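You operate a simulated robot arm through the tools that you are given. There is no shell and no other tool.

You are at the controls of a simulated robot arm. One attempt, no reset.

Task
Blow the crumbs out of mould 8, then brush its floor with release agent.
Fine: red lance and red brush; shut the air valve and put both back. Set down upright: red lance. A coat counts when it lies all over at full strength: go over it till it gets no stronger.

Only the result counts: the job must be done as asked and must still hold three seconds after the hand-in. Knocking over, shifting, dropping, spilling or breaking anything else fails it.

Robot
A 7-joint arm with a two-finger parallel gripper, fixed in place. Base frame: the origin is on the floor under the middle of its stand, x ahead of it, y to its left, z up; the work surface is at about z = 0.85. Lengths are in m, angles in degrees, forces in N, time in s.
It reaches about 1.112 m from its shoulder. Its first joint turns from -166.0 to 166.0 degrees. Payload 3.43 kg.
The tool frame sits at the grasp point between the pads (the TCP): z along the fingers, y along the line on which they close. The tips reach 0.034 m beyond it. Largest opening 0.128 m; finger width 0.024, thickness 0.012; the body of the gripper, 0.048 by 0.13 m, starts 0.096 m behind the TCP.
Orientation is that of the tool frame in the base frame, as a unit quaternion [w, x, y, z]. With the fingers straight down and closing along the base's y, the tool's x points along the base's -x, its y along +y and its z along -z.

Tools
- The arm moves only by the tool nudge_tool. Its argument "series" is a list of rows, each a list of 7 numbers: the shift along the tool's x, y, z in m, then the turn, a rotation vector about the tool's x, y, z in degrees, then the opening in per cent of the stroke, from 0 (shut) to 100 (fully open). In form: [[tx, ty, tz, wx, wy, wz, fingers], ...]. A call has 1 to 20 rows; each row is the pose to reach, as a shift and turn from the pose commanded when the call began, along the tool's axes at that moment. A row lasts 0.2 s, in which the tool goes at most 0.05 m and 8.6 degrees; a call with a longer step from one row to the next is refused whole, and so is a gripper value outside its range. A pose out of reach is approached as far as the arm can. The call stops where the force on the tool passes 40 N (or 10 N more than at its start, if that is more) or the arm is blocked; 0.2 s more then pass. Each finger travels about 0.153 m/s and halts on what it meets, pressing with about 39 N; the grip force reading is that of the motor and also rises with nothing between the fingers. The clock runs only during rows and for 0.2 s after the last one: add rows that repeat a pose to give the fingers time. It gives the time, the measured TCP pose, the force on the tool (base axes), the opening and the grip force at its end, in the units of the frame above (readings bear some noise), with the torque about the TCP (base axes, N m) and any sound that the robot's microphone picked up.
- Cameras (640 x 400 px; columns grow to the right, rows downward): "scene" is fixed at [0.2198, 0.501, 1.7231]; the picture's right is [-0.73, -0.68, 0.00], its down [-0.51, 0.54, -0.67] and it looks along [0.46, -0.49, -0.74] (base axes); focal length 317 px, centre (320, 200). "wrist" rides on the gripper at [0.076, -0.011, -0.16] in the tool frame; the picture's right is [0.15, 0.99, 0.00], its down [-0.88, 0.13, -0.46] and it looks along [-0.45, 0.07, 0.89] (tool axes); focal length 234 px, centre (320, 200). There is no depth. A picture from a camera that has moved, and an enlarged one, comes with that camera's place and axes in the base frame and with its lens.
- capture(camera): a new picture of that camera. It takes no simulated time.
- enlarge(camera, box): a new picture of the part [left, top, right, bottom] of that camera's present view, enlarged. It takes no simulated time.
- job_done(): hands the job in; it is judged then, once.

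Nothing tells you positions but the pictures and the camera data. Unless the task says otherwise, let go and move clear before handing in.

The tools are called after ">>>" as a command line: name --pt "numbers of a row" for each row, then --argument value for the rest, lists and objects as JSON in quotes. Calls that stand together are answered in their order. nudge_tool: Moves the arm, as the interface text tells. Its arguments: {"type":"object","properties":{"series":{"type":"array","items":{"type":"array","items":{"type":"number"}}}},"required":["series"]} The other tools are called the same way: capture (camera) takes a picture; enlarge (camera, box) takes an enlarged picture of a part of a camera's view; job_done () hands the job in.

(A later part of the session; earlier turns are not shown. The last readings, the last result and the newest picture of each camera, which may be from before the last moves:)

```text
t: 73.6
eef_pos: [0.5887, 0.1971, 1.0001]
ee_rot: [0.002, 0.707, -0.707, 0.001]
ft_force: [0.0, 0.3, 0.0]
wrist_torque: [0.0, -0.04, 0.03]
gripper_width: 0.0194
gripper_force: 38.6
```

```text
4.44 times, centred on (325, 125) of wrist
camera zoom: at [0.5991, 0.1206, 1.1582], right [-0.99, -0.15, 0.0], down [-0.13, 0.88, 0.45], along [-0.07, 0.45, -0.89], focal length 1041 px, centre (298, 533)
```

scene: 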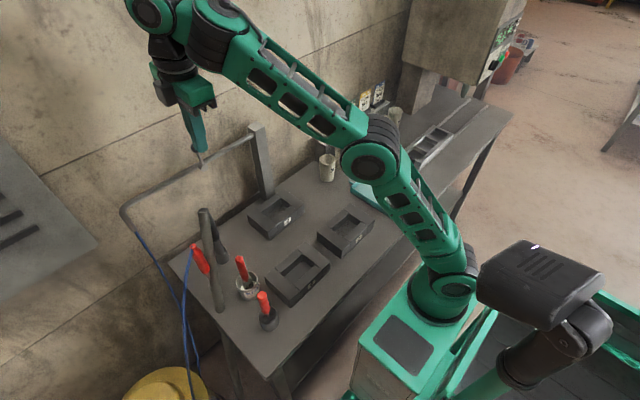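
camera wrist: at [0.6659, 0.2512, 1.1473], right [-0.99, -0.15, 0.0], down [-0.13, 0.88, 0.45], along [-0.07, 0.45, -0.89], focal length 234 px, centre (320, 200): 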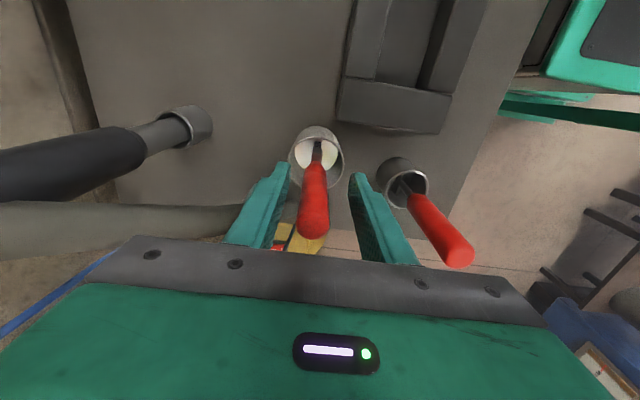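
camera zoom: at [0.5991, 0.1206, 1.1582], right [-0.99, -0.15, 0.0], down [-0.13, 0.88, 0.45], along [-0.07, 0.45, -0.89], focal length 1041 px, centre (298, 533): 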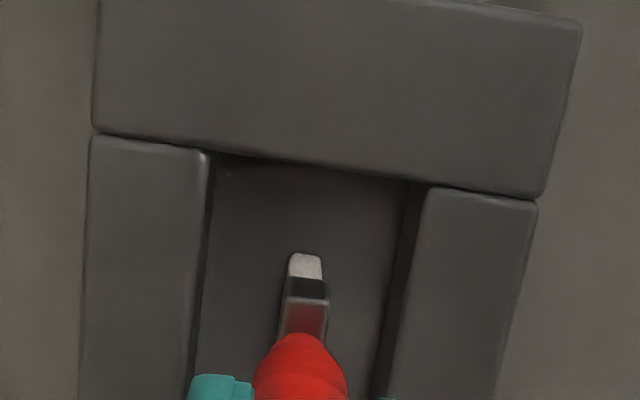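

>>> nudge_tool --pt "0 0 0.002 0 0 0 0" --pt "0 0 0.004 0 0 0 0" --pt "0 0 0.004 0 0 0 0"

>>> enlarge --camera "scene" --box '[280, 240, 320, 280]'

>>> enlarge --camera "wrist" --box '[290, 90, 360, 150]'

```text
t: 74.4
eef_pos: [0.5888, 0.1961, 0.9948]
ee_rot: [-0.001, -0.707, 0.707, -0.001]
ft_force: [0.1, 0.4, -0.4]
wrist_torque: [-0.01, -0.01, 0.0]
gripper_width: 0.0195
gripper_force: 39.1
```

```text
10.00 times, centred on (300, 260) of scene
camera zoom: at [0.2198, 0.501, 1.7231], right [-0.73, -0.68, 0.0], down [-0.51, 0.54, -0.67], along [0.46, -0.49, -0.74], focal length 3174 px, centre (520, -400)
```

zoom: 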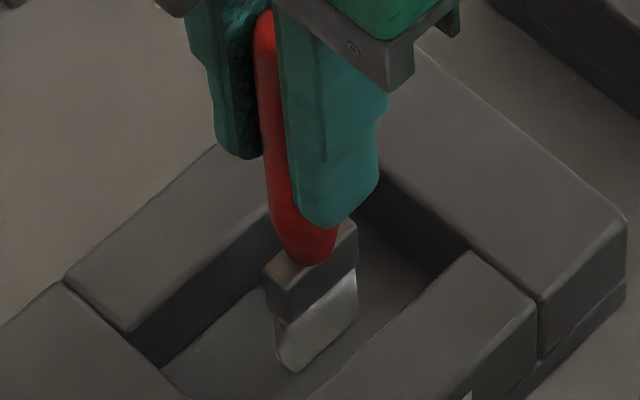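

```text
6.67 times, centred on (325, 120) of wrist
camera zoom: at [0.5995, 0.1205, 1.1539], right [-0.99, -0.15, 0.0], down [-0.13, 0.88, 0.45], along [-0.07, 0.45, -0.89], focal length 1561 px, centre (287, 733)
```

zoom: 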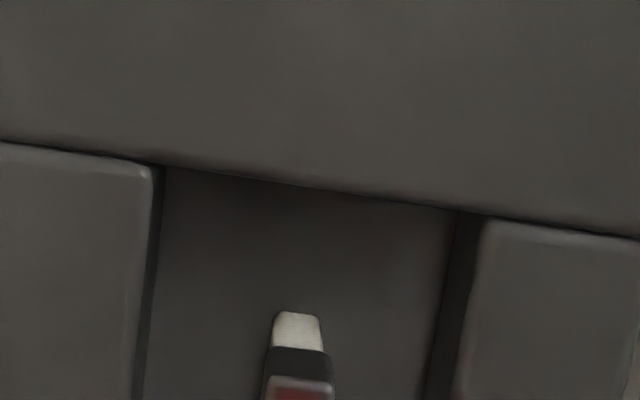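

>>> nudge_tool --pt "0 0 0.002 0 0 0 0" --pt "0 0 0.004 0 0 0 0" --pt "0 0 0.004 0 0 0 0"

>>> enlarge --camera "scene" --box '[280, 240, 320, 280]'

>>> enlarge --camera "wrist" --box '[290, 90, 360, 150]'

```text
t: 75.2
eef_pos: [0.5878, 0.197, 0.992]
ee_rot: [0.0, -0.707, 0.708, -0.002]
ft_force: [2.3, -0.8, 34.3]
wrist_torque: [-0.12, -1.0, 0.07]
gripper_width: 0.0193
gripper_force: 39.2
```

```text
10.00 times, centred on (300, 260) of scene
camera zoom: at [0.2198, 0.501, 1.7231], right [-0.73, -0.68, 0.0], down [-0.51, 0.54, -0.67], along [0.46, -0.49, -0.74], focal length 3174 px, centre (520, -400)
```

zoom: 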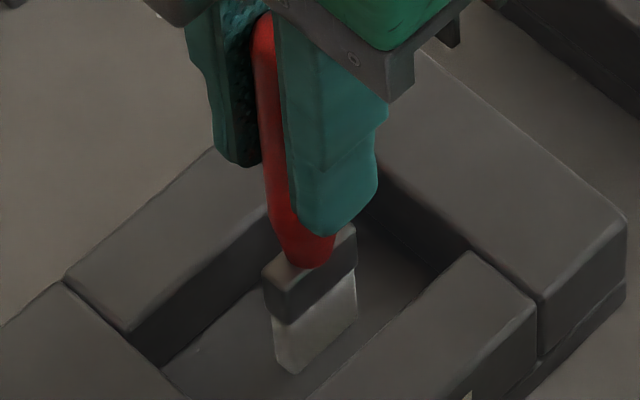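

```text
6.67 times, centred on (325, 120) of wrist
camera zoom: at [0.5987, 0.1209, 1.1508], right [-0.99, -0.15, 0.0], down [-0.13, 0.88, 0.45], along [-0.06, 0.45, -0.89], focal length 1561 px, centre (287, 733)
```

zoom: 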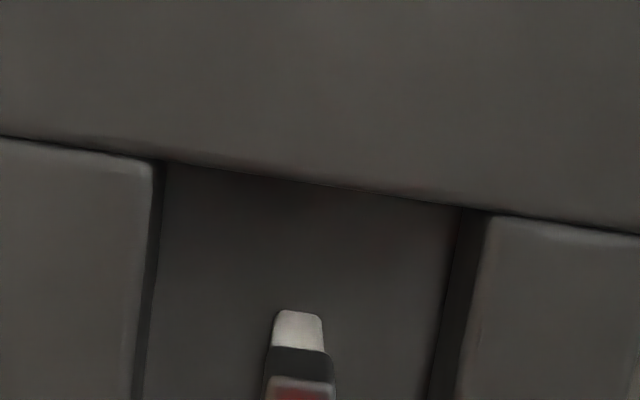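

Firm floor contact at TCP z≈0.9925. I'll ease off to a light pressure.

>>> nudge_tool --pt "0 0 -0.0012 0 0 0 0" --pt "0 0 -0.0012 0 0 0 0"

```text
t: 75.8
eef_pos: [0.5891, 0.1979, 0.9915]
ee_rot: [0.002, 0.707, -0.707, 0.002]
ft_force: [3.0, 1.2, 13.8]
wrist_torque: [0.14, -0.86, 0.02]
gripper_width: 0.0197
gripper_force: 39.0
```

>>> nudge_tool --pt "0 0 -0.0006 0 0 0 0" --pt "0 -0.006 -0.0006 0 0 0 0" --pt "0 -0.012 -0.0006 0 0 0 0" --pt "0 -0.018 -0.0006 0 0 0 0" --pt "0 -0.012 -0.0006 0 0 0 0" --pt "0 -0.006 -0.0006 0 0 0 0" --pt "0 0 -0.0006 0 0 0 0" --pt "0 0.006 -0.0006 0 0 0 0" --pt "0 0.012 -0.0006 0 0 0 0" --pt "0 0.018 -0.0006 0 0 0 0" --pt "0 0.018 -0.0006 0 0 0 0"

>>> enlarge --camera "scene" --box '[280, 240, 320, 280]'

>>> enlarge --camera "wrist" --box '[280, 80, 370, 170]'

```text
t: 78.2
eef_pos: [0.5718, 0.1972, 0.9942]
ee_rot: [0.002, 0.708, -0.707, 0.002]
ft_force: [-0.7, -0.1, 2.1]
wrist_torque: [0.03, 0.12, 0.01]
gripper_width: 0.0196
gripper_force: 38.8
```

```text
10.00 times, centred on (300, 260) of scene
camera zoom: at [0.2198, 0.501, 1.7231], right [-0.73, -0.68, 0.0], down [-0.51, 0.54, -0.67], along [0.46, -0.49, -0.74], focal length 3174 px, centre (520, -400)
```

zoom: 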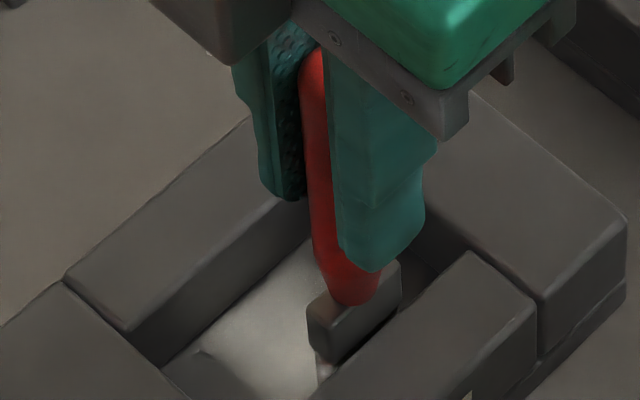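

```text
4.44 times, centred on (325, 125) of wrist
camera zoom: at [0.5813, 0.1209, 1.1527], right [-0.99, -0.15, 0.0], down [-0.13, 0.88, 0.45], along [-0.07, 0.45, -0.89], focal length 1041 px, centre (298, 533)
```

zoom: 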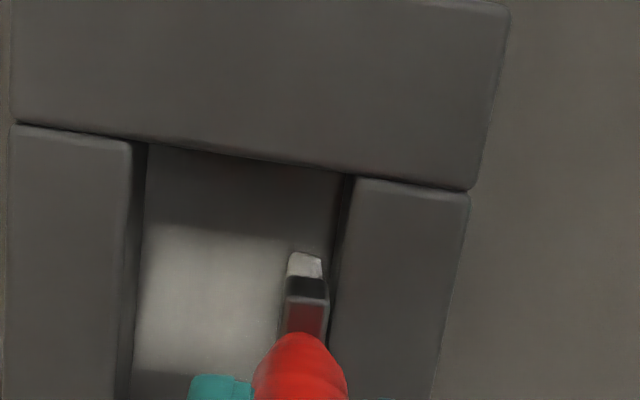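

The coat is going down nicely in the middle band. Now working the +y lane with the same light pressure.

>>> nudge_tool --pt "-0.008 0 0 0 0 0 0" --pt "-0.016 0 0 0 0 0 0" --pt "-0.0245 0 0 0 0 0 0" --pt "-0.0245 -0.007 0 0 0 0 0" --pt "-0.0245 -0.014 0 0 0 0 0" --pt "-0.0245 -0.021 0 0 0 0 0" --pt "-0.0245 -0.028 0 0 0 0 0" --pt "-0.0245 -0.035 0 0 0 0 0" --pt "-0.0245 -0.028 0 0 0 0 0" --pt "-0.0245 -0.021 0 0 0 0 0" --pt "-0.0245 -0.014 0 0 0 0 0" --pt "-0.0245 -0.007 0 0 0 0 0" --pt "-0.0245 0 0 0 0 0 0" --pt "-0.0245 0.003 0 0 0 0 0"

>>> enlarge --camera "scene" --box '[275, 240, 325, 290]'

>>> enlarge --camera "wrist" --box '[280, 50, 370, 170]'

```text
t: 81.2
eef_pos: [0.5691, 0.2221, 0.9932]
ee_rot: [0.001, -0.706, 0.708, -0.001]
ft_force: [8.0, -0.9, 2.1]
wrist_torque: [-0.19, -0.75, 0.11]
gripper_width: 0.0194
gripper_force: 38.4
```

```text
8.00 times, centred on (300, 265) of scene
camera zoom: at [0.2198, 0.501, 1.7231], right [-0.73, -0.68, 0.0], down [-0.51, 0.54, -0.67], along [0.46, -0.49, -0.74], focal length 2539 px, centre (480, -320)
```

zoom: 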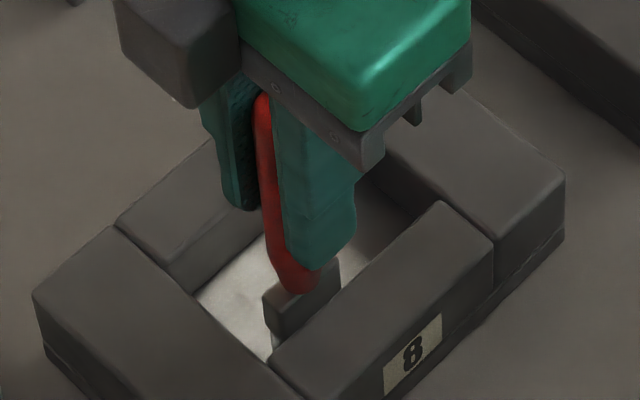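

```text
3.33 times, centred on (325, 110) of wrist
camera zoom: at [0.579, 0.1455, 1.1524], right [-0.99, -0.15, 0.0], down [-0.13, 0.88, 0.45], along [-0.06, 0.45, -0.89], focal length 781 px, centre (303, 500)
```

zoom: 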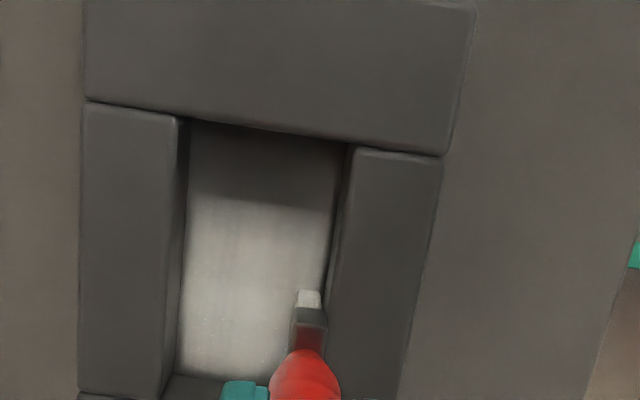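

Touching the −x wall lightly there; the coat reaches the +y end. Now the −y lane, staying just off the walls.

>>> nudge_tool --pt "0 -0.003 0 0 0 0 0" --pt "0.012 -0.003 0 0 0 0 0" --pt "0.024 -0.003 0 0 0 0 0" --pt "0.036 -0.003 0 0 0 0 0" --pt "0.048 -0.003 0 0 0 0 0" --pt "0.048 -0.01 0 0 0 0 0" --pt "0.048 -0.017 0 0 0 0 0" --pt "0.048 -0.024 0 0 0 0 0" --pt "0.048 -0.031 0 0 0 0 0" --pt "0.048 -0.038 0 0 0 0 0" --pt "0.048 -0.031 0 0 0 0 0" --pt "0.048 -0.024 0 0 0 0 0" --pt "0.048 -0.017 0 0 0 0 0" --pt "0.048 -0.01 0 0 0 0 0" --pt "0.048 -0.003 0 0 0 0 0"

>>> enlarge --camera "scene" --box '[275, 240, 325, 290]'

>>> enlarge --camera "wrist" --box '[270, 80, 370, 190]'

```text
t: 84.4
eef_pos: [0.57, 0.1739, 0.993]
ee_rot: [0.001, 0.708, -0.706, 0.001]
ft_force: [-0.4, 1.0, 0.9]
wrist_torque: [0.04, 0.11, 0.05]
gripper_width: 0.0193
gripper_force: 38.6
```

```text
8.00 times, centred on (300, 265) of scene
camera zoom: at [0.2198, 0.501, 1.7231], right [-0.73, -0.68, 0.0], down [-0.51, 0.54, -0.67], along [0.46, -0.49, -0.74], focal length 2539 px, centre (480, -320)
```

zoom: 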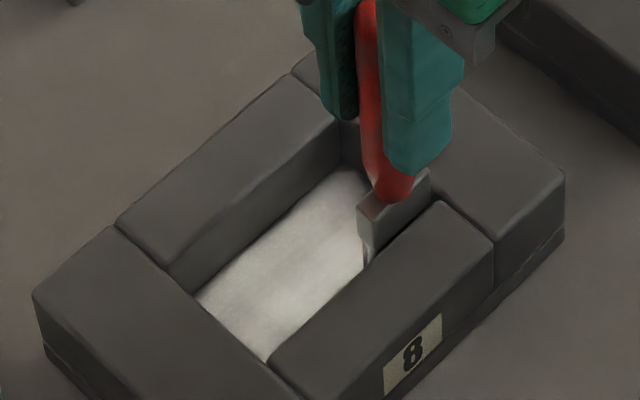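

```text
3.64 times, centred on (320, 135) of wrist
camera zoom: at [0.581, 0.0975, 1.152], right [-0.99, -0.15, 0.0], down [-0.13, 0.88, 0.45], along [-0.07, 0.45, -0.89], focal length 852 px, centre (320, 436)
```

zoom: 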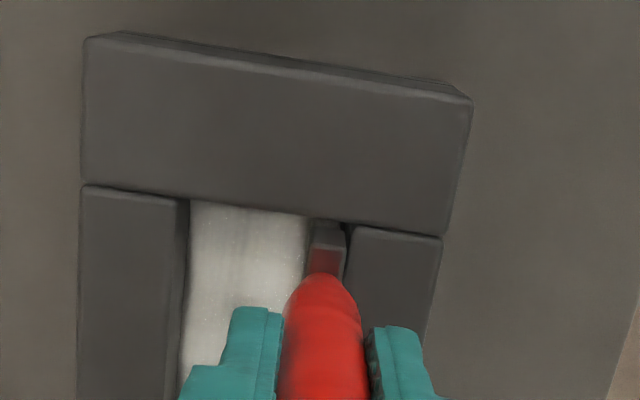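

Good coverage all over. Now a second full pass to build the coat to full strength.

>>> nudge_tool --pt "0.0015 -0.0093 0 0 0 0 0" --pt "0.0015 -0.0185 0 0 0 0 0" --pt "0.0015 -0.0278 0 0 0 0 0" --pt "0.0015 -0.037 0 0 0 0 0" --pt "0.0015 -0.0278 0 0 0 0 0" --pt "0.0015 -0.0185 0 0 0 0 0" --pt "0.0015 -0.0093 0 0 0 0 0" --pt "0.0015 0 0 0 0 0 0" --pt "-0.011 0 0 0 0 0 0" --pt "-0.024 0 0 0 0 0 0" --pt "-0.024 -0.0093 0 0 0 0 0" --pt "-0.024 -0.0185 0 0 0 0 0" --pt "-0.024 -0.0278 0 0 0 0 0" --pt "-0.024 -0.037 0 0 0 0 0" --pt "-0.036 -0.037 0 0 0 0 0" --pt "-0.049 -0.037 0 0 0 0 0" --pt "-0.049 -0.0278 0 0 0 0 0" --pt "-0.049 -0.0185 0 0 0 0 0" --pt "-0.049 -0.0093 0 0 0 0 0" --pt "-0.049 0 0 0 0 0 0"

>>> enlarge --camera "scene" --box '[275, 240, 325, 290]'

>>> enlarge --camera "wrist" --box '[280, 50, 370, 170]'

```text
t: 88.6
eef_pos: [0.571, 0.2227, 0.9944]
ee_rot: [-0.001, -0.707, 0.707, -0.001]
ft_force: [0.9, -0.7, -0.3]
wrist_torque: [0.0, -0.09, 0.01]
gripper_width: 0.0195
gripper_force: 38.6
```

```text
8.00 times, centred on (300, 265) of scene
camera zoom: at [0.2198, 0.501, 1.7231], right [-0.73, -0.68, 0.0], down [-0.51, 0.54, -0.67], along [0.46, -0.49, -0.74], focal length 2539 px, centre (480, -320)
```

zoom: 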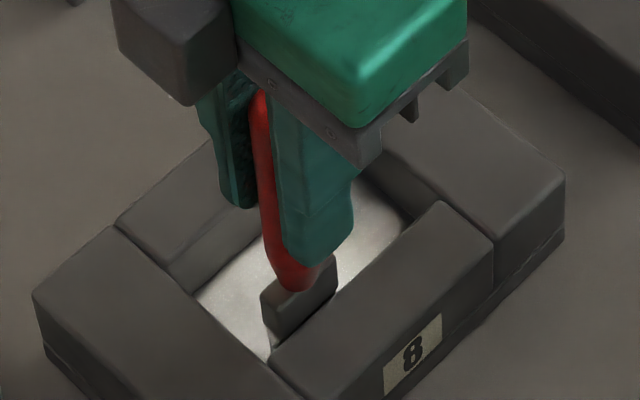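

```text
3.33 times, centred on (325, 110) of wrist
camera zoom: at [0.5807, 0.1456, 1.1524], right [-0.99, -0.15, 0.0], down [-0.13, 0.88, 0.45], along [-0.07, 0.45, -0.89], focal length 781 px, centre (303, 500)
```

zoom: 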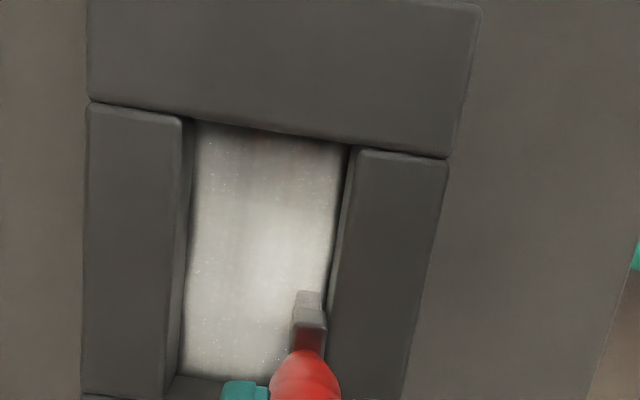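

The coat is brighter. I'll do a third pass with slightly more pressure and reaching closer to the walls.

>>> nudge_tool --pt "-0.0018 -0.0093 0.0004 0 0 0 0" --pt "-0.0018 -0.0185 0.0004 0 0 0 0" --pt "-0.0018 -0.0278 0.0004 0 0 0 0" --pt "-0.0018 -0.0372 0.0004 0 0 0 0" --pt "-0.0018 -0.0278 0.0004 0 0 0 0" --pt "-0.0018 -0.0185 0.0004 0 0 0 0" --pt "-0.0018 -0.0093 0.0004 0 0 0 0" --pt "-0.0018 0.0008 0.0004 0 0 0 0" --pt "0.0115 0.0008 0.0004 0 0 0 0" --pt "0.025 0.0008 0.0004 0 0 0 0" --pt "0.025 -0.0093 0.0004 0 0 0 0" --pt "0.025 -0.0185 0.0004 0 0 0 0" --pt "0.025 -0.0278 0.0004 0 0 0 0" --pt "0.025 -0.0372 0.0004 0 0 0 0" --pt "0.038 -0.0372 0.0004 0 0 0 0" --pt "0.0508 -0.0372 0.0004 0 0 0 0" --pt "0.0508 -0.0278 0.0004 0 0 0 0" --pt "0.0508 -0.0185 0.0004 0 0 0 0" --pt "0.0508 -0.0093 0.0004 0 0 0 0" --pt "0.0508 0.0005 0.0004 0 0 0 0"

>>> enlarge --camera "scene" --box '[275, 240, 325, 290]'

>>> enlarge --camera "wrist" --box '[270, 80, 370, 190]'

```text
t: 92.8
eef_pos: [0.5703, 0.1713, 0.9923]
ee_rot: [0.0, -0.707, 0.707, -0.001]
ft_force: [1.0, 1.0, 1.2]
wrist_torque: [0.14, -0.07, -0.03]
gripper_width: 0.0196
gripper_force: 38.8
```

```text
8.00 times, centred on (300, 265) of scene
camera zoom: at [0.2198, 0.501, 1.7231], right [-0.73, -0.68, 0.0], down [-0.51, 0.54, -0.67], along [0.46, -0.49, -0.74], focal length 2539 px, centre (480, -320)
```

zoom: 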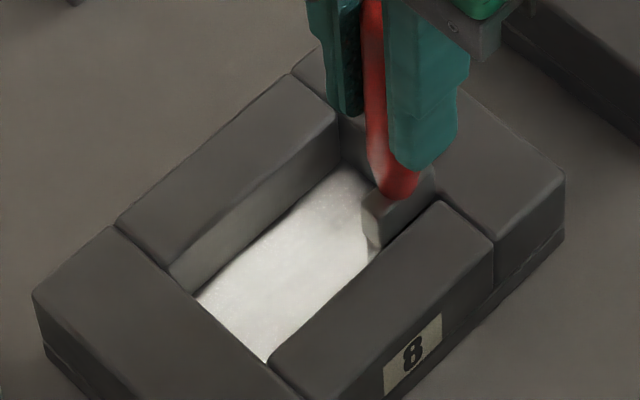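

```text
3.64 times, centred on (320, 135) of wrist
camera zoom: at [0.5807, 0.095, 1.1518], right [-0.99, -0.15, 0.0], down [-0.13, 0.88, 0.45], along [-0.07, 0.45, -0.89], focal length 852 px, centre (320, 436)
```

zoom: 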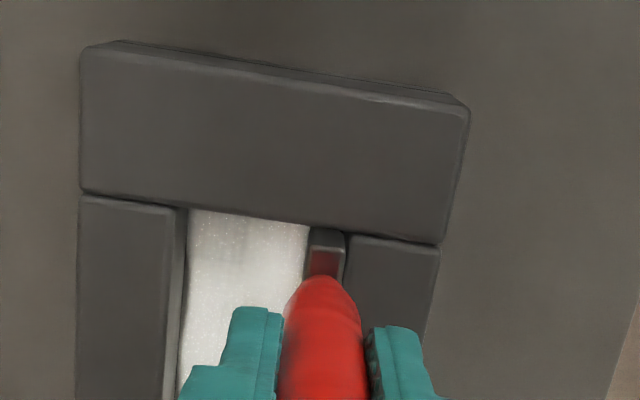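

Whiter again. Fourth pass over all three lanes.

>>> nudge_tool --pt "0 -0.0093 0 0 0 0 0" --pt "0 -0.0185 0 0 0 0 0" --pt "0 -0.0278 0 0 0 0 0" --pt "0 -0.0377 0 0 0 0 0" --pt "0 -0.0278 0 0 0 0 0" --pt "0 -0.0185 0 0 0 0 0" --pt "0 -0.0093 0 0 0 0 0" --pt "0 0 0 0 0 0 0" --pt "-0.013 0 0 0 0 0 0" --pt "-0.0265 0 0 0 0 0 0" --pt "-0.0265 -0.0093 0 0 0 0 0" --pt "-0.0265 -0.0185 0 0 0 0 0" --pt "-0.0265 -0.0278 0 0 0 0 0" --pt "-0.0265 -0.0377 0 0 0 0 0" --pt "-0.039 -0.0377 0 0 0 0 0" --pt "-0.0526 -0.0377 0 0 0 0 0" --pt "-0.0526 -0.0278 0 0 0 0 0" --pt "-0.0526 -0.0185 0 0 0 0 0" --pt "-0.0526 -0.0093 0 0 0 0 0" --pt "-0.0526 0 0 0 0 0 0"

>>> enlarge --camera "scene" --box '[275, 240, 325, 290]'

>>> enlarge --camera "wrist" --box '[280, 50, 370, 170]'

```text
t: 97.0
eef_pos: [0.5702, 0.2239, 0.9939]
ee_rot: [-0.002, -0.707, 0.707, -0.001]
ft_force: [1.9, -1.2, -1.1]
wrist_torque: [-0.1, -0.41, -0.04]
gripper_width: 0.0195
gripper_force: 39.2
```

```text
8.00 times, centred on (300, 265) of scene
camera zoom: at [0.2198, 0.501, 1.7231], right [-0.73, -0.68, 0.0], down [-0.51, 0.54, -0.67], along [0.46, -0.49, -0.74], focal length 2539 px, centre (480, -320)
```

zoom: 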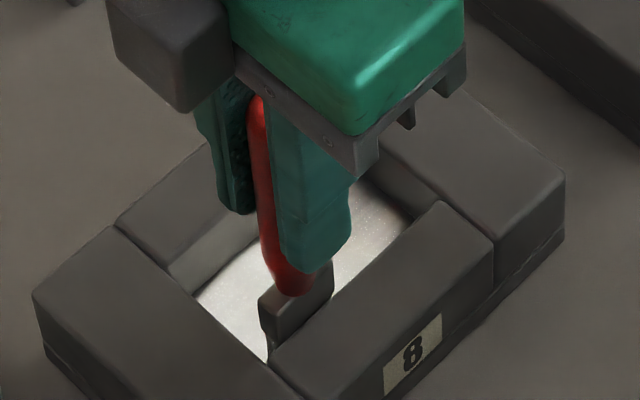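

```text
3.33 times, centred on (325, 110) of wrist
camera zoom: at [0.58, 0.1474, 1.1512], right [-0.99, -0.15, 0.0], down [-0.13, 0.88, 0.45], along [-0.07, 0.45, -0.89], focal length 781 px, centre (303, 500)
```

zoom: 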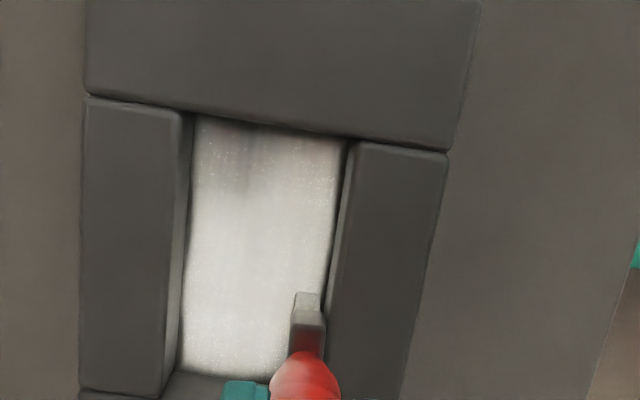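

The +y part is bright; the −y end is a bit greyer, so I'll concentrate there next.

>>> nudge_tool --pt "0.0175 0 0 0 0 0 0" --pt "0.035 0 0.0002 0 0 0 0" --pt "0.0528 0 0.0002 0 0 0 0" --pt "0.0528 -0.0093 0.0002 0 0 0 0" --pt "0.0528 -0.0185 0.0002 0 0 0 0" --pt "0.0528 -0.0278 0.0002 0 0 0 0" --pt "0.0528 -0.0377 0.0002 0 0 0 0" --pt "0.0528 -0.0278 0.0002 0 0 0 0" --pt "0.0528 -0.0185 0.0002 0 0 0 0" --pt "0.0528 -0.0093 0.0002 0 0 0 0" --pt "0.0528 0 0.0002 0 0 0 0" --pt "0.0528 -0.0093 0.0002 0 0 0 0" --pt "0.0528 -0.0185 0.0002 0 0 0 0" --pt "0.0528 -0.0278 0.0002 0 0 0 0" --pt "0.0528 -0.0377 0.0002 0 0 0 0" --pt "0.04 -0.0377 0.0002 0 0 0 0" --pt "0.04 -0.0278 0.0002 0 0 0 0" --pt "0.04 -0.0185 0.0002 0 0 0 0" --pt "0.04 -0.0093 0.0002 0 0 0 0" --pt "0.04 0 0.0002 0 0 0 0"

>>> enlarge --camera "scene" --box '[275, 240, 325, 290]'

>>> enlarge --camera "wrist" --box '[270, 80, 370, 190]'

```text
t: 101.2
eef_pos: [0.5704, 0.1845, 0.9928]
ee_rot: [-0.001, -0.707, 0.707, -0.001]
ft_force: [1.9, 0.0, -0.5]
wrist_torque: [-0.05, -0.22, -0.03]
gripper_width: 0.0198
gripper_force: 39.1
```

```text
8.00 times, centred on (300, 265) of scene
camera zoom: at [0.2198, 0.501, 1.7231], right [-0.73, -0.68, 0.0], down [-0.51, 0.54, -0.67], along [0.46, -0.49, -0.74], focal length 2539 px, centre (480, -320)
```

zoom: 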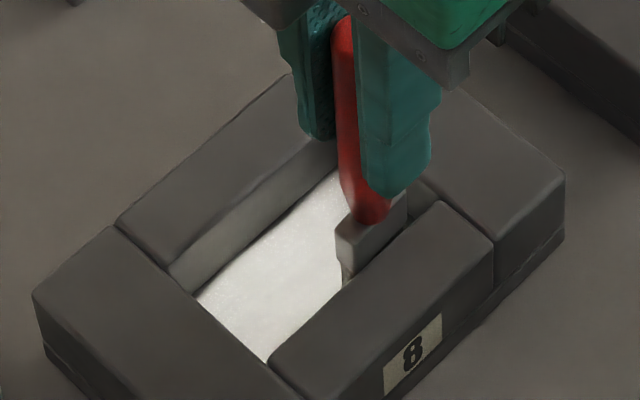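

```text
3.64 times, centred on (320, 135) of wrist
camera zoom: at [0.5806, 0.1087, 1.1515], right [-0.99, -0.15, 0.0], down [-0.13, 0.88, 0.45], along [-0.07, 0.45, -0.89], focal length 852 px, centre (320, 436)
```

zoom: 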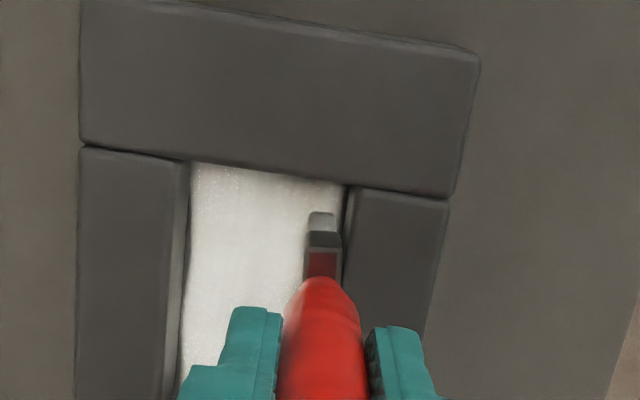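

Uniformly white now. One more full pass, then I'll lift and inspect the whole floor.

>>> nudge_tool --pt "0.013 0 0 0 0 0 0" --pt "0.013 -0.0126 0 0 0 0 0" --pt "0.013 -0.0252 0 0 0 0 0" --pt "0.013 -0.0378 0 0 0 0 0" --pt "0.013 -0.0252 0 0 0 0 0" --pt "0.013 -0.0126 0 0 0 0 0" --pt "0.013 0 0 0 0 0 0" --pt "-0.0135 0 0 0 0 0 0" --pt "-0.0135 -0.0126 0 0 0 0 0" --pt "-0.0135 -0.0252 0 0 0 0 0" --pt "-0.0135 -0.0378 0 0 0 0 0" --pt "-0.0395 -0.0378 0 0 0 0 0" --pt "-0.0395 -0.0252 0 0 0 0 0" --pt "-0.0395 -0.0126 0 0 0 0 0" --pt "-0.0395 0 0 0 0 0 0" --pt "-0.0395 -0.0126 0 0 0 0 0" --pt "-0.0395 -0.0252 0 0 0 0 0" --pt "-0.0395 -0.0378 0 0 0 0 0" --pt "-0.0135 -0.0189 0 0 0 0 0" --pt "-0.0135 -0.0189 -0.01 0 0 0 0"

>>> nudge_tool --pt "0 0 -0.03 0 0 0 0" --pt "0 0 -0.06 0 0 0 0" --pt "0 0 -0.1 0 0 0 0" --pt "0 0 -0.1 0 0 0 0"

>>> enlarge --camera "scene" --box '[275, 240, 325, 290]'

>>> enlarge --camera "wrist" --box '[270, 80, 370, 190]'

>>> enlarge --camera "scene" --box '[230, 170, 350, 310]'

```text
t: 105.4
eef_pos: [0.5887, 0.1996, 1.0035]
ee_rot: [0.002, 0.707, -0.707, 0.002]
ft_force: [0.0, -0.1, -0.8]
wrist_torque: [0.02, 0.02, -0.02]
gripper_width: 0.0199
gripper_force: 38.7
```

```text
t: 106.4
eef_pos: [0.5897, 0.1968, 1.1036]
ee_rot: [0.0, 0.707, -0.707, 0.001]
ft_force: [-0.5, -0.5, -0.3]
wrist_torque: [0.0, 0.0, 0.03]
gripper_width: 0.0198
gripper_force: 39.4
```

```text
8.00 times, centred on (300, 265) of scene
camera zoom: at [0.2198, 0.501, 1.7231], right [-0.73, -0.68, 0.0], down [-0.51, 0.54, -0.67], along [0.46, -0.49, -0.74], focal length 2539 px, centre (480, -320)
```

zoom: 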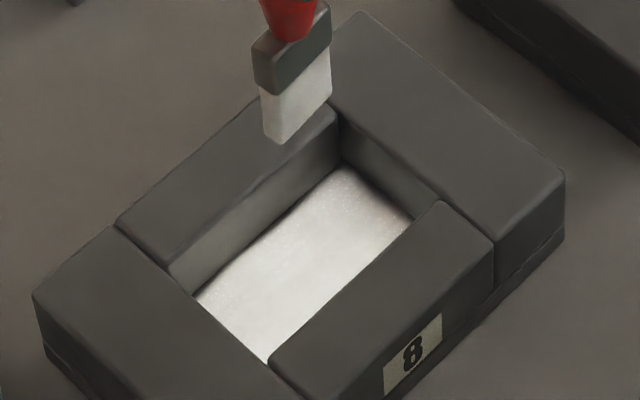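

```text
3.64 times, centred on (320, 135) of wrist
camera zoom: at [0.6, 0.1212, 1.2618], right [-0.99, -0.15, 0.0], down [-0.13, 0.88, 0.45], along [-0.07, 0.45, -0.89], focal length 852 px, centre (320, 436)
```

zoom: 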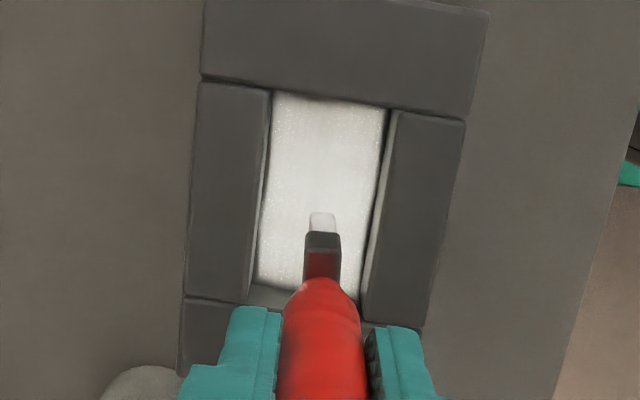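

```text
2.86 times, centred on (290, 240) of scene
camera zoom: at [0.2198, 0.501, 1.7231], right [-0.73, -0.68, 0.0], down [-0.51, 0.54, -0.67], along [0.46, -0.49, -0.74], focal length 907 px, centre (406, 86)
```

zoom: 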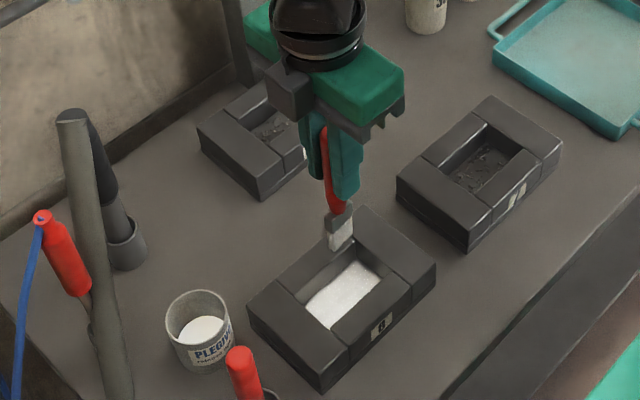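

The floor is evenly white. I'll zoom in to check edges and strength before deciding on more passes.

>>> enlarge --camera "wrist" --box '[300, 105, 345, 165]'

>>> enlarge --camera "scene" --box '[285, 258, 315, 288]'

>>> enlarge --camera "scene" --box '[240, 265, 320, 305]'

```text
6.67 times, centred on (322, 135) of wrist
camera zoom: at [0.6, 0.1212, 1.2618], right [-0.99, -0.15, 0.0], down [-0.13, 0.88, 0.45], along [-0.07, 0.45, -0.89], focal length 1561 px, centre (303, 633)
```

zoom: 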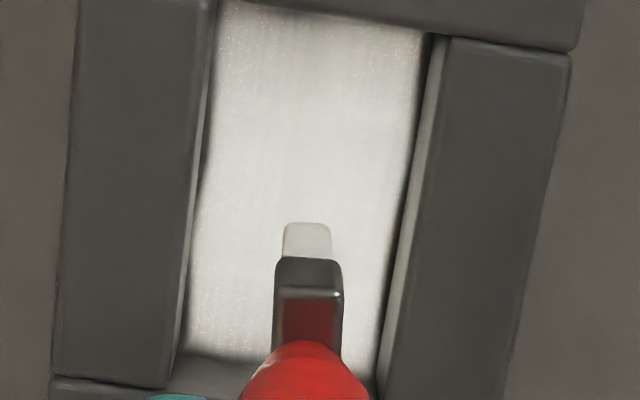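

```text
13.33 times, centred on (300, 273) of scene
camera zoom: at [0.2198, 0.501, 1.7231], right [-0.73, -0.68, 0.0], down [-0.51, 0.54, -0.67], along [0.46, -0.49, -0.74], focal length 4232 px, centre (587, -773)
```

zoom: 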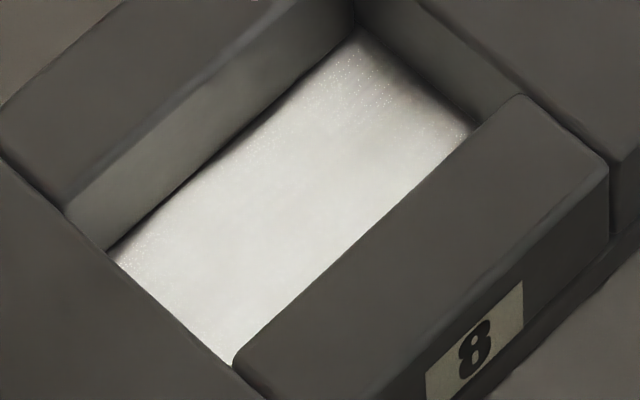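

```text
8.00 times, centred on (280, 285) of scene
camera zoom: at [0.2198, 0.501, 1.7231], right [-0.73, -0.68, 0.0], down [-0.51, 0.54, -0.67], along [0.46, -0.49, -0.74], focal length 2539 px, centre (640, -480)
```

zoom: 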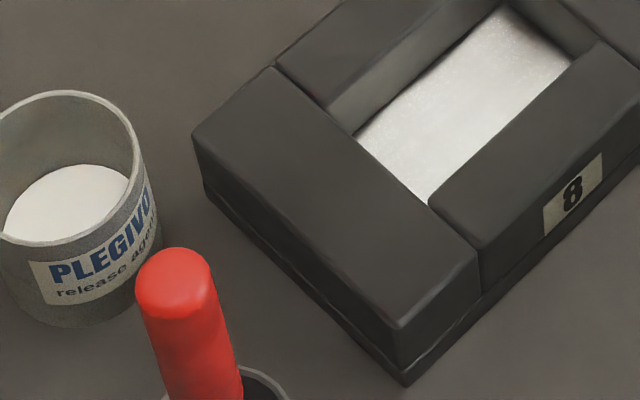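

The edges toward +x and the −y end still look slightly speckled, so I'll go over it with y‑direction strokes, including right along the walls.

>>> nudge_tool --pt "0 0 0.04 0 0 0 0" --pt "0 0 0.08 0 0 0 0" --pt "0 0 0.105 0 0 0 0" --pt "0 0 0.1103 0 0 0 0" --pt "0 -0.0195 0.1103 0 0 0 0" --pt "0.0135 -0.0195 0.1103 0 0 0 0" --pt "0.027 -0.0195 0.1103 0 0 0 0" --pt "0.009 -0.0195 0.1103 0 0 0 0" --pt "-0.009 -0.0195 0.1103 0 0 0 0" --pt "-0.0265 -0.0195 0.1103 0 0 0 0" --pt "-0.0265 -0.011 0.1103 0 0 0 0" --pt "-0.009 -0.011 0.1103 0 0 0 0" --pt "0.009 -0.011 0.1103 0 0 0 0" --pt "0.027 -0.011 0.1103 0 0 0 0" --pt "0.027 -0.002 0.1103 0 0 0 0" --pt "0.009 -0.002 0.1103 0 0 0 0" --pt "-0.009 -0.002 0.1103 0 0 0 0" --pt "-0.0265 -0.002 0.1103 0 0 0 0"

>>> enlarge --camera "scene" --box '[285, 258, 315, 288]'

>>> enlarge --camera "wrist" --box '[280, 50, 370, 170]'

```text
t: 110.2
eef_pos: [0.5922, 0.2235, 0.9939]
ee_rot: [0.001, 0.708, -0.707, 0.001]
ft_force: [-0.6, 0.5, -0.5]
wrist_torque: [0.01, 0.01, 0.06]
gripper_width: 0.0194
gripper_force: 39.8
```

```text
13.33 times, centred on (300, 273) of scene
camera zoom: at [0.2198, 0.501, 1.7231], right [-0.73, -0.68, 0.0], down [-0.51, 0.54, -0.67], along [0.46, -0.49, -0.74], focal length 4232 px, centre (587, -773)
```

zoom: 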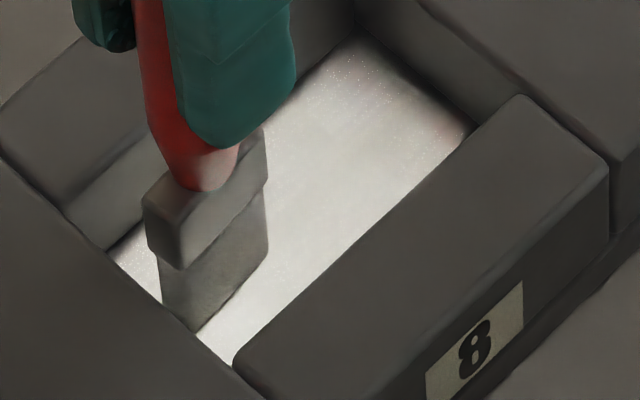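

```text
3.33 times, centred on (325, 110) of wrist
camera zoom: at [0.6023, 0.1476, 1.152], right [-0.99, -0.15, 0.0], down [-0.13, 0.88, 0.45], along [-0.07, 0.45, -0.89], focal length 781 px, centre (303, 500)
```

zoom: 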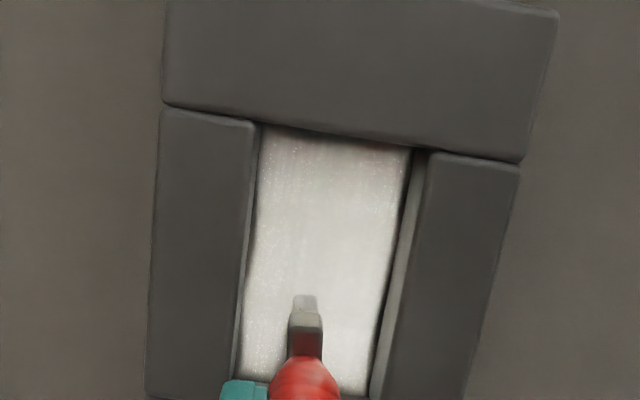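

>>> nudge_tool --pt "0 0.009 0.0006 0 0 0 0" --pt "0.018 0.009 0.0006 0 0 0 0" --pt "0.036 0.009 0.0006 0 0 0 0" --pt "0.0535 0.009 0.0006 0 0 0 0" --pt "0.0535 0.0175 0.0006 0 0 0 0" --pt "0.036 0.0175 0.0006 0 0 0 0" --pt "0.018 0.0175 0.0006 0 0 0 0" --pt "0 0.0175 0.0006 0 0 0 0" --pt "0 0.0205 0.0006 0 0 0 0" --pt "0.018 0.0205 0.0006 0 0 0 0" --pt "0.036 0.0205 0.0006 0 0 0 0" --pt "0.0535 0.0205 0.0006 0 0 0 0" --pt "0.0535 0.008 0.0006 0 0 0 0" --pt "0.0535 -0.005 0.0006 0 0 0 0" --pt "0.0535 -0.0175 0.0006 0 0 0 0" --pt "0.0535 -0.005 0.0006 0 0 0 0" --pt "0.0535 0.008 0.0006 0 0 0 0" --pt "0.0535 0.0205 0.0006 0 0 0 0" --pt "0.0535 0.008 0.0006 0 0 0 0" --pt "0.0535 -0.005 0.0006 0 0 0 0"

>>> enlarge --camera "scene" --box '[285, 258, 315, 288]'

>>> enlarge --camera "wrist" --box '[270, 80, 370, 190]'

```text
t: 114.4
eef_pos: [0.5937, 0.1711, 0.9914]
ee_rot: [0.001, 0.708, -0.706, 0.001]
ft_force: [-6.0, 4.1, 11.9]
wrist_torque: [0.22, 0.69, -0.12]
gripper_width: 0.0196
gripper_force: 39.7
```

```text
13.33 times, centred on (300, 273) of scene
camera zoom: at [0.2198, 0.501, 1.7231], right [-0.73, -0.68, 0.0], down [-0.51, 0.54, -0.67], along [0.46, -0.49, -0.74], focal length 4232 px, centre (587, -773)
```

zoom: 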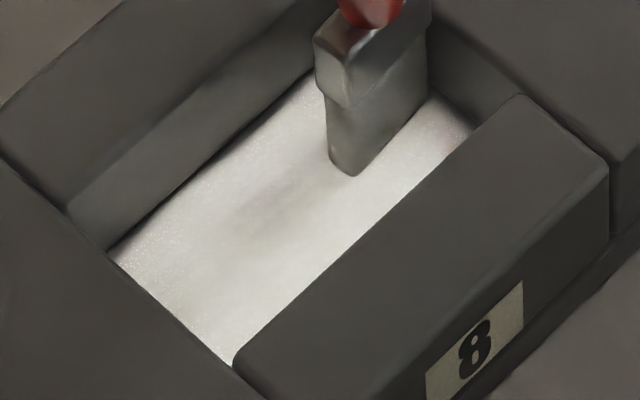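

```text
3.64 times, centred on (320, 135) of wrist
camera zoom: at [0.605, 0.0948, 1.1507], right [-0.99, -0.15, 0.0], down [-0.13, 0.88, 0.45], along [-0.07, 0.45, -0.89], focal length 852 px, centre (320, 436)
```

zoom: 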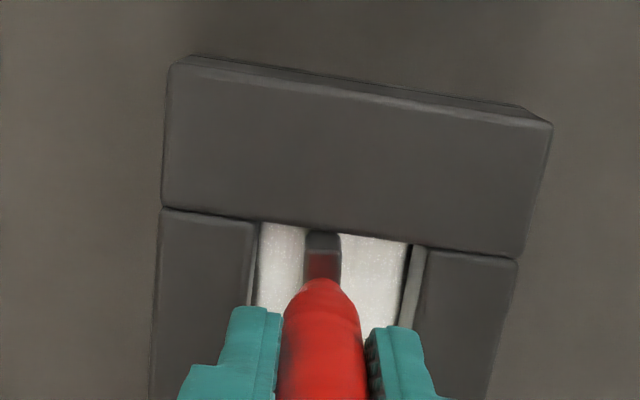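

Contact is firmer here (12 N), so I'll ease slightly, run another full set of strokes, then lift to compare.

>>> nudge_tool --pt "0 -0.006 -0.0006 0 0 0 0" --pt "0 -0.0125 -0.0006 0 0 0 0" --pt "0 0 -0.0006 0 0 0 0" --pt "0 0.0125 -0.0006 0 0 0 0" --pt "0 0.025 -0.0006 0 0 0 0" --pt "-0.0265 0.025 -0.0006 0 0 0 0" --pt "-0.0265 0.0125 -0.0004 0 0 0 0" --pt "-0.0265 0 -0.0004 0 0 0 0" --pt "-0.0265 -0.0125 -0.0004 0 0 0 0" --pt "-0.0265 0 -0.0004 0 0 0 0" --pt "-0.0265 0.0125 -0.0004 0 0 0 0" --pt "-0.0265 0.025 -0.0004 0 0 0 0" --pt "-0.0533 0.025 -0.0002 0 0 0 0" --pt "-0.0533 0.0125 -0.0002 0 0 0 0" --pt "-0.0533 0 -0.0002 0 0 0 0" --pt "-0.0533 -0.0125 -0.0002 0 0 0 0" --pt "-0.0533 0 -0.0002 0 0 0 0" --pt "-0.0533 0.0125 -0.0002 0 0 0 0" --pt "-0.0533 0.025 -0.0002 0 0 0 0"

>>> nudge_tool --pt "0.013 -0.01 0 0 0 0 0" --pt "0.0265 -0.0195 -0.0005 0 0 0 0" --pt "0.0265 -0.0195 -0.02 0 0 0 0" --pt "0.0265 -0.0195 -0.06 0 0 0 0" --pt "0.0265 -0.0195 -0.1 0 0 0 0" --pt "0.0265 -0.0195 -0.1105 0 0 0 0" --pt "0.0265 -0.0195 -0.1105 0 0 0 0"

>>> enlarge --camera "scene" --box '[285, 258, 315, 288]'

>>> enlarge --camera "wrist" --box '[300, 105, 345, 165]'

>>> enlarge --camera "scene" --box '[240, 230, 340, 310]'

```text
t: 118.4
eef_pos: [0.571, 0.2245, 0.9919]
ee_rot: [0.001, 0.707, -0.707, 0.001]
ft_force: [-0.2, -0.3, 0.7]
wrist_torque: [-0.08, -0.06, -0.01]
gripper_width: 0.0198
gripper_force: 39.3
```

```text
t: 120.0
eef_pos: [0.5911, 0.1966, 1.1034]
ee_rot: [-0.001, -0.707, 0.707, -0.001]
ft_force: [-1.2, 0.0, -0.7]
wrist_torque: [0.01, -0.01, 0.01]
gripper_width: 0.02
gripper_force: 38.4
```

```text
13.33 times, centred on (300, 273) of scene
camera zoom: at [0.2198, 0.501, 1.7231], right [-0.73, -0.68, 0.0], down [-0.51, 0.54, -0.67], along [0.46, -0.49, -0.74], focal length 4232 px, centre (587, -773)
```

zoom: 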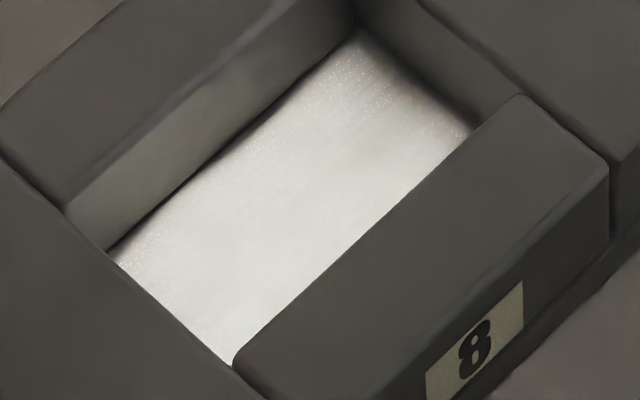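

```text
6.67 times, centred on (322, 135) of wrist
camera zoom: at [0.601, 0.1213, 1.2621], right [-0.99, -0.15, 0.0], down [-0.13, 0.88, 0.45], along [-0.07, 0.45, -0.89], focal length 1561 px, centre (303, 633)
```

zoom: 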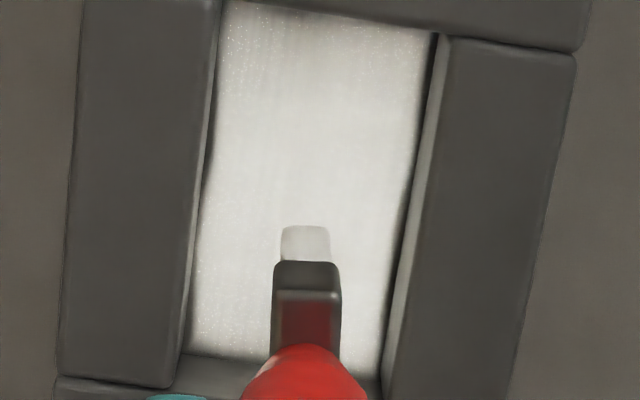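

```text
5.00 times, centred on (290, 270) of scene
camera zoom: at [0.2198, 0.501, 1.7231], right [-0.73, -0.68, 0.0], down [-0.51, 0.54, -0.67], along [0.46, -0.49, -0.74], focal length 1587 px, centre (470, -150)
```

zoom: 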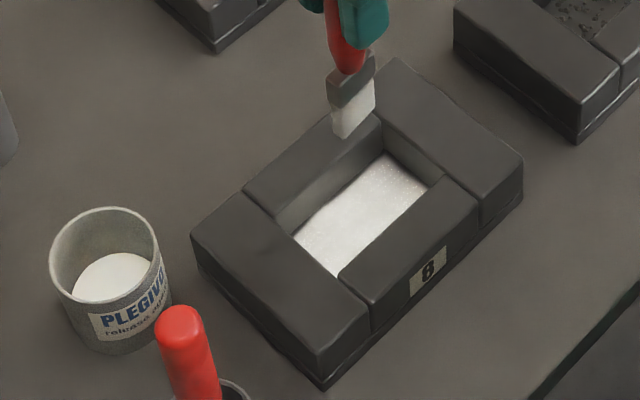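

No visible change between the last two checks, so it's saturated — or the brush is dry. To be sure, I'll re-dip the brush in the pot and go over it again.

>>> nudge_tool --pt "-0.027 -0.0137 0 0 0 0 0" --pt "-0.054 -0.0274 0 0 0 0 0" --pt "-0.081 -0.0411 0 0 0 0 0" --pt "-0.108 -0.0548 0 0 0 0 0" --pt "-0.1348 -0.0685 0 0 0 0 0" --pt "-0.1348 -0.0685 0 0 0 0 0" --pt "-0.1348 -0.0685 0 0 0 0 0"

>>> enlarge --camera "wrist" --box '[260, 80, 380, 190]'

>>> enlarge --camera "scene" --box '[200, 220, 300, 320]'

```text
t: 121.6
eef_pos: [0.6599, 0.3328, 1.1022]
ee_rot: [-0.001, -0.707, 0.707, -0.001]
ft_force: [-0.8, 0.5, -0.7]
wrist_torque: [0.02, 0.01, 0.02]
gripper_width: 0.0199
gripper_force: 39.2
```

```text
3.64 times, centred on (320, 135) of wrist
camera zoom: at [0.6699, 0.257, 1.2614], right [-0.99, -0.15, 0.0], down [-0.13, 0.88, 0.45], along [-0.07, 0.45, -0.89], focal length 852 px, centre (320, 436)
```

zoom: 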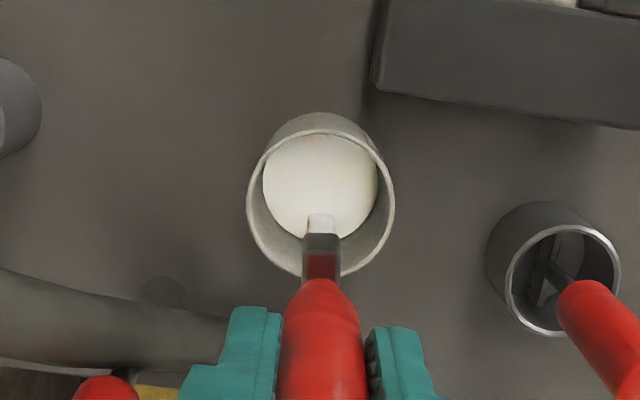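

```text
4.00 times, centred on (250, 270) of scene
camera zoom: at [0.2198, 0.501, 1.7231], right [-0.73, -0.68, 0.0], down [-0.51, 0.54, -0.67], along [0.46, -0.49, -0.74], focal length 1270 px, centre (600, -80)
```

zoom: 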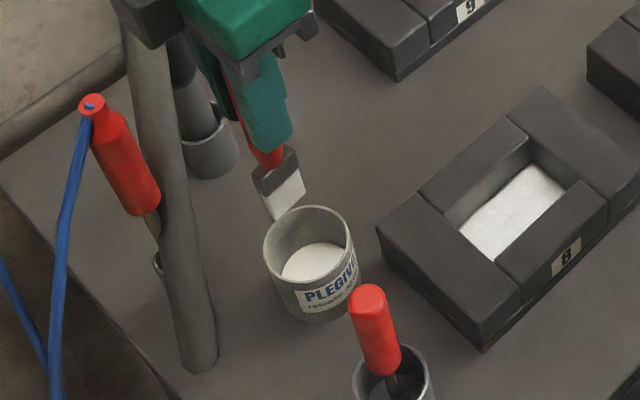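

Exactly over the pot. Dipping, then lifting straight out.

>>> nudge_tool --pt "0 0 0.025 0 0 0 0" --pt "0 0 0.05 0 0 0 0" --pt "0 0 0.075 0 0 0 0" --pt "0 0 0.095 0 0 0 0" --pt "0 0 0.109 0 0 0 0" --pt "0 0 0.109 0 0 0 0" --pt "0 0 0.109 0 0 0 0" --pt "0 0 0.095 0 0 0 0" --pt "0 0 0.075 0 0 0 0" --pt "0 0 0.05 0 0 0 0" --pt "0 0 0.025 0 0 0 0" --pt "0 0 0 0 0 0 0" --pt "0 0 0 0 0 0 0"

>>> enlarge --camera "wrist" --box '[260, 80, 380, 190]'

>>> enlarge --camera "scene" --box '[200, 220, 300, 320]'

```text
t: 124.4
eef_pos: [0.661, 0.3321, 1.1027]
ee_rot: [-0.001, -0.707, 0.707, -0.001]
ft_force: [-0.1, 0.3, 0.2]
wrist_torque: [-0.01, -0.01, 0.02]
gripper_width: 0.0197
gripper_force: 38.7
```

```text
3.64 times, centred on (320, 135) of wrist
camera zoom: at [0.6705, 0.2554, 1.2604], right [-0.99, -0.15, 0.0], down [-0.13, 0.88, 0.45], along [-0.07, 0.45, -0.89], focal length 852 px, centre (320, 436)
```

zoom: 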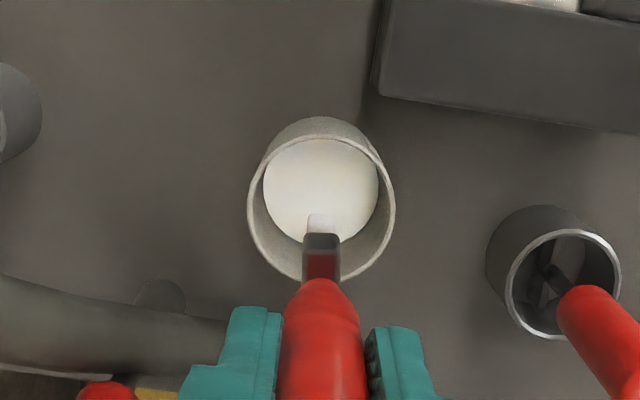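

```text
4.00 times, centred on (250, 270) of scene
camera zoom: at [0.2198, 0.501, 1.7231], right [-0.73, -0.68, 0.0], down [-0.51, 0.54, -0.67], along [0.46, -0.49, -0.74], focal length 1270 px, centre (600, -80)
```

zoom: 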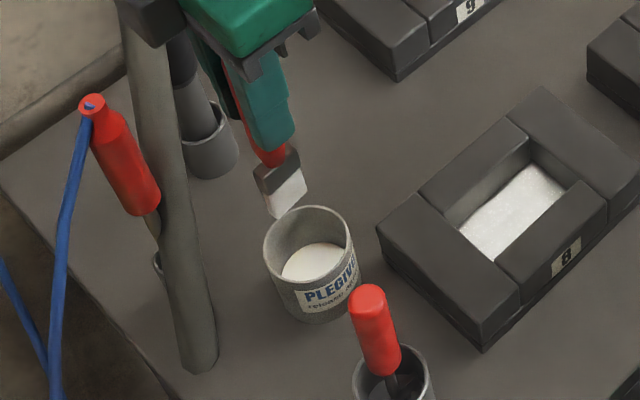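

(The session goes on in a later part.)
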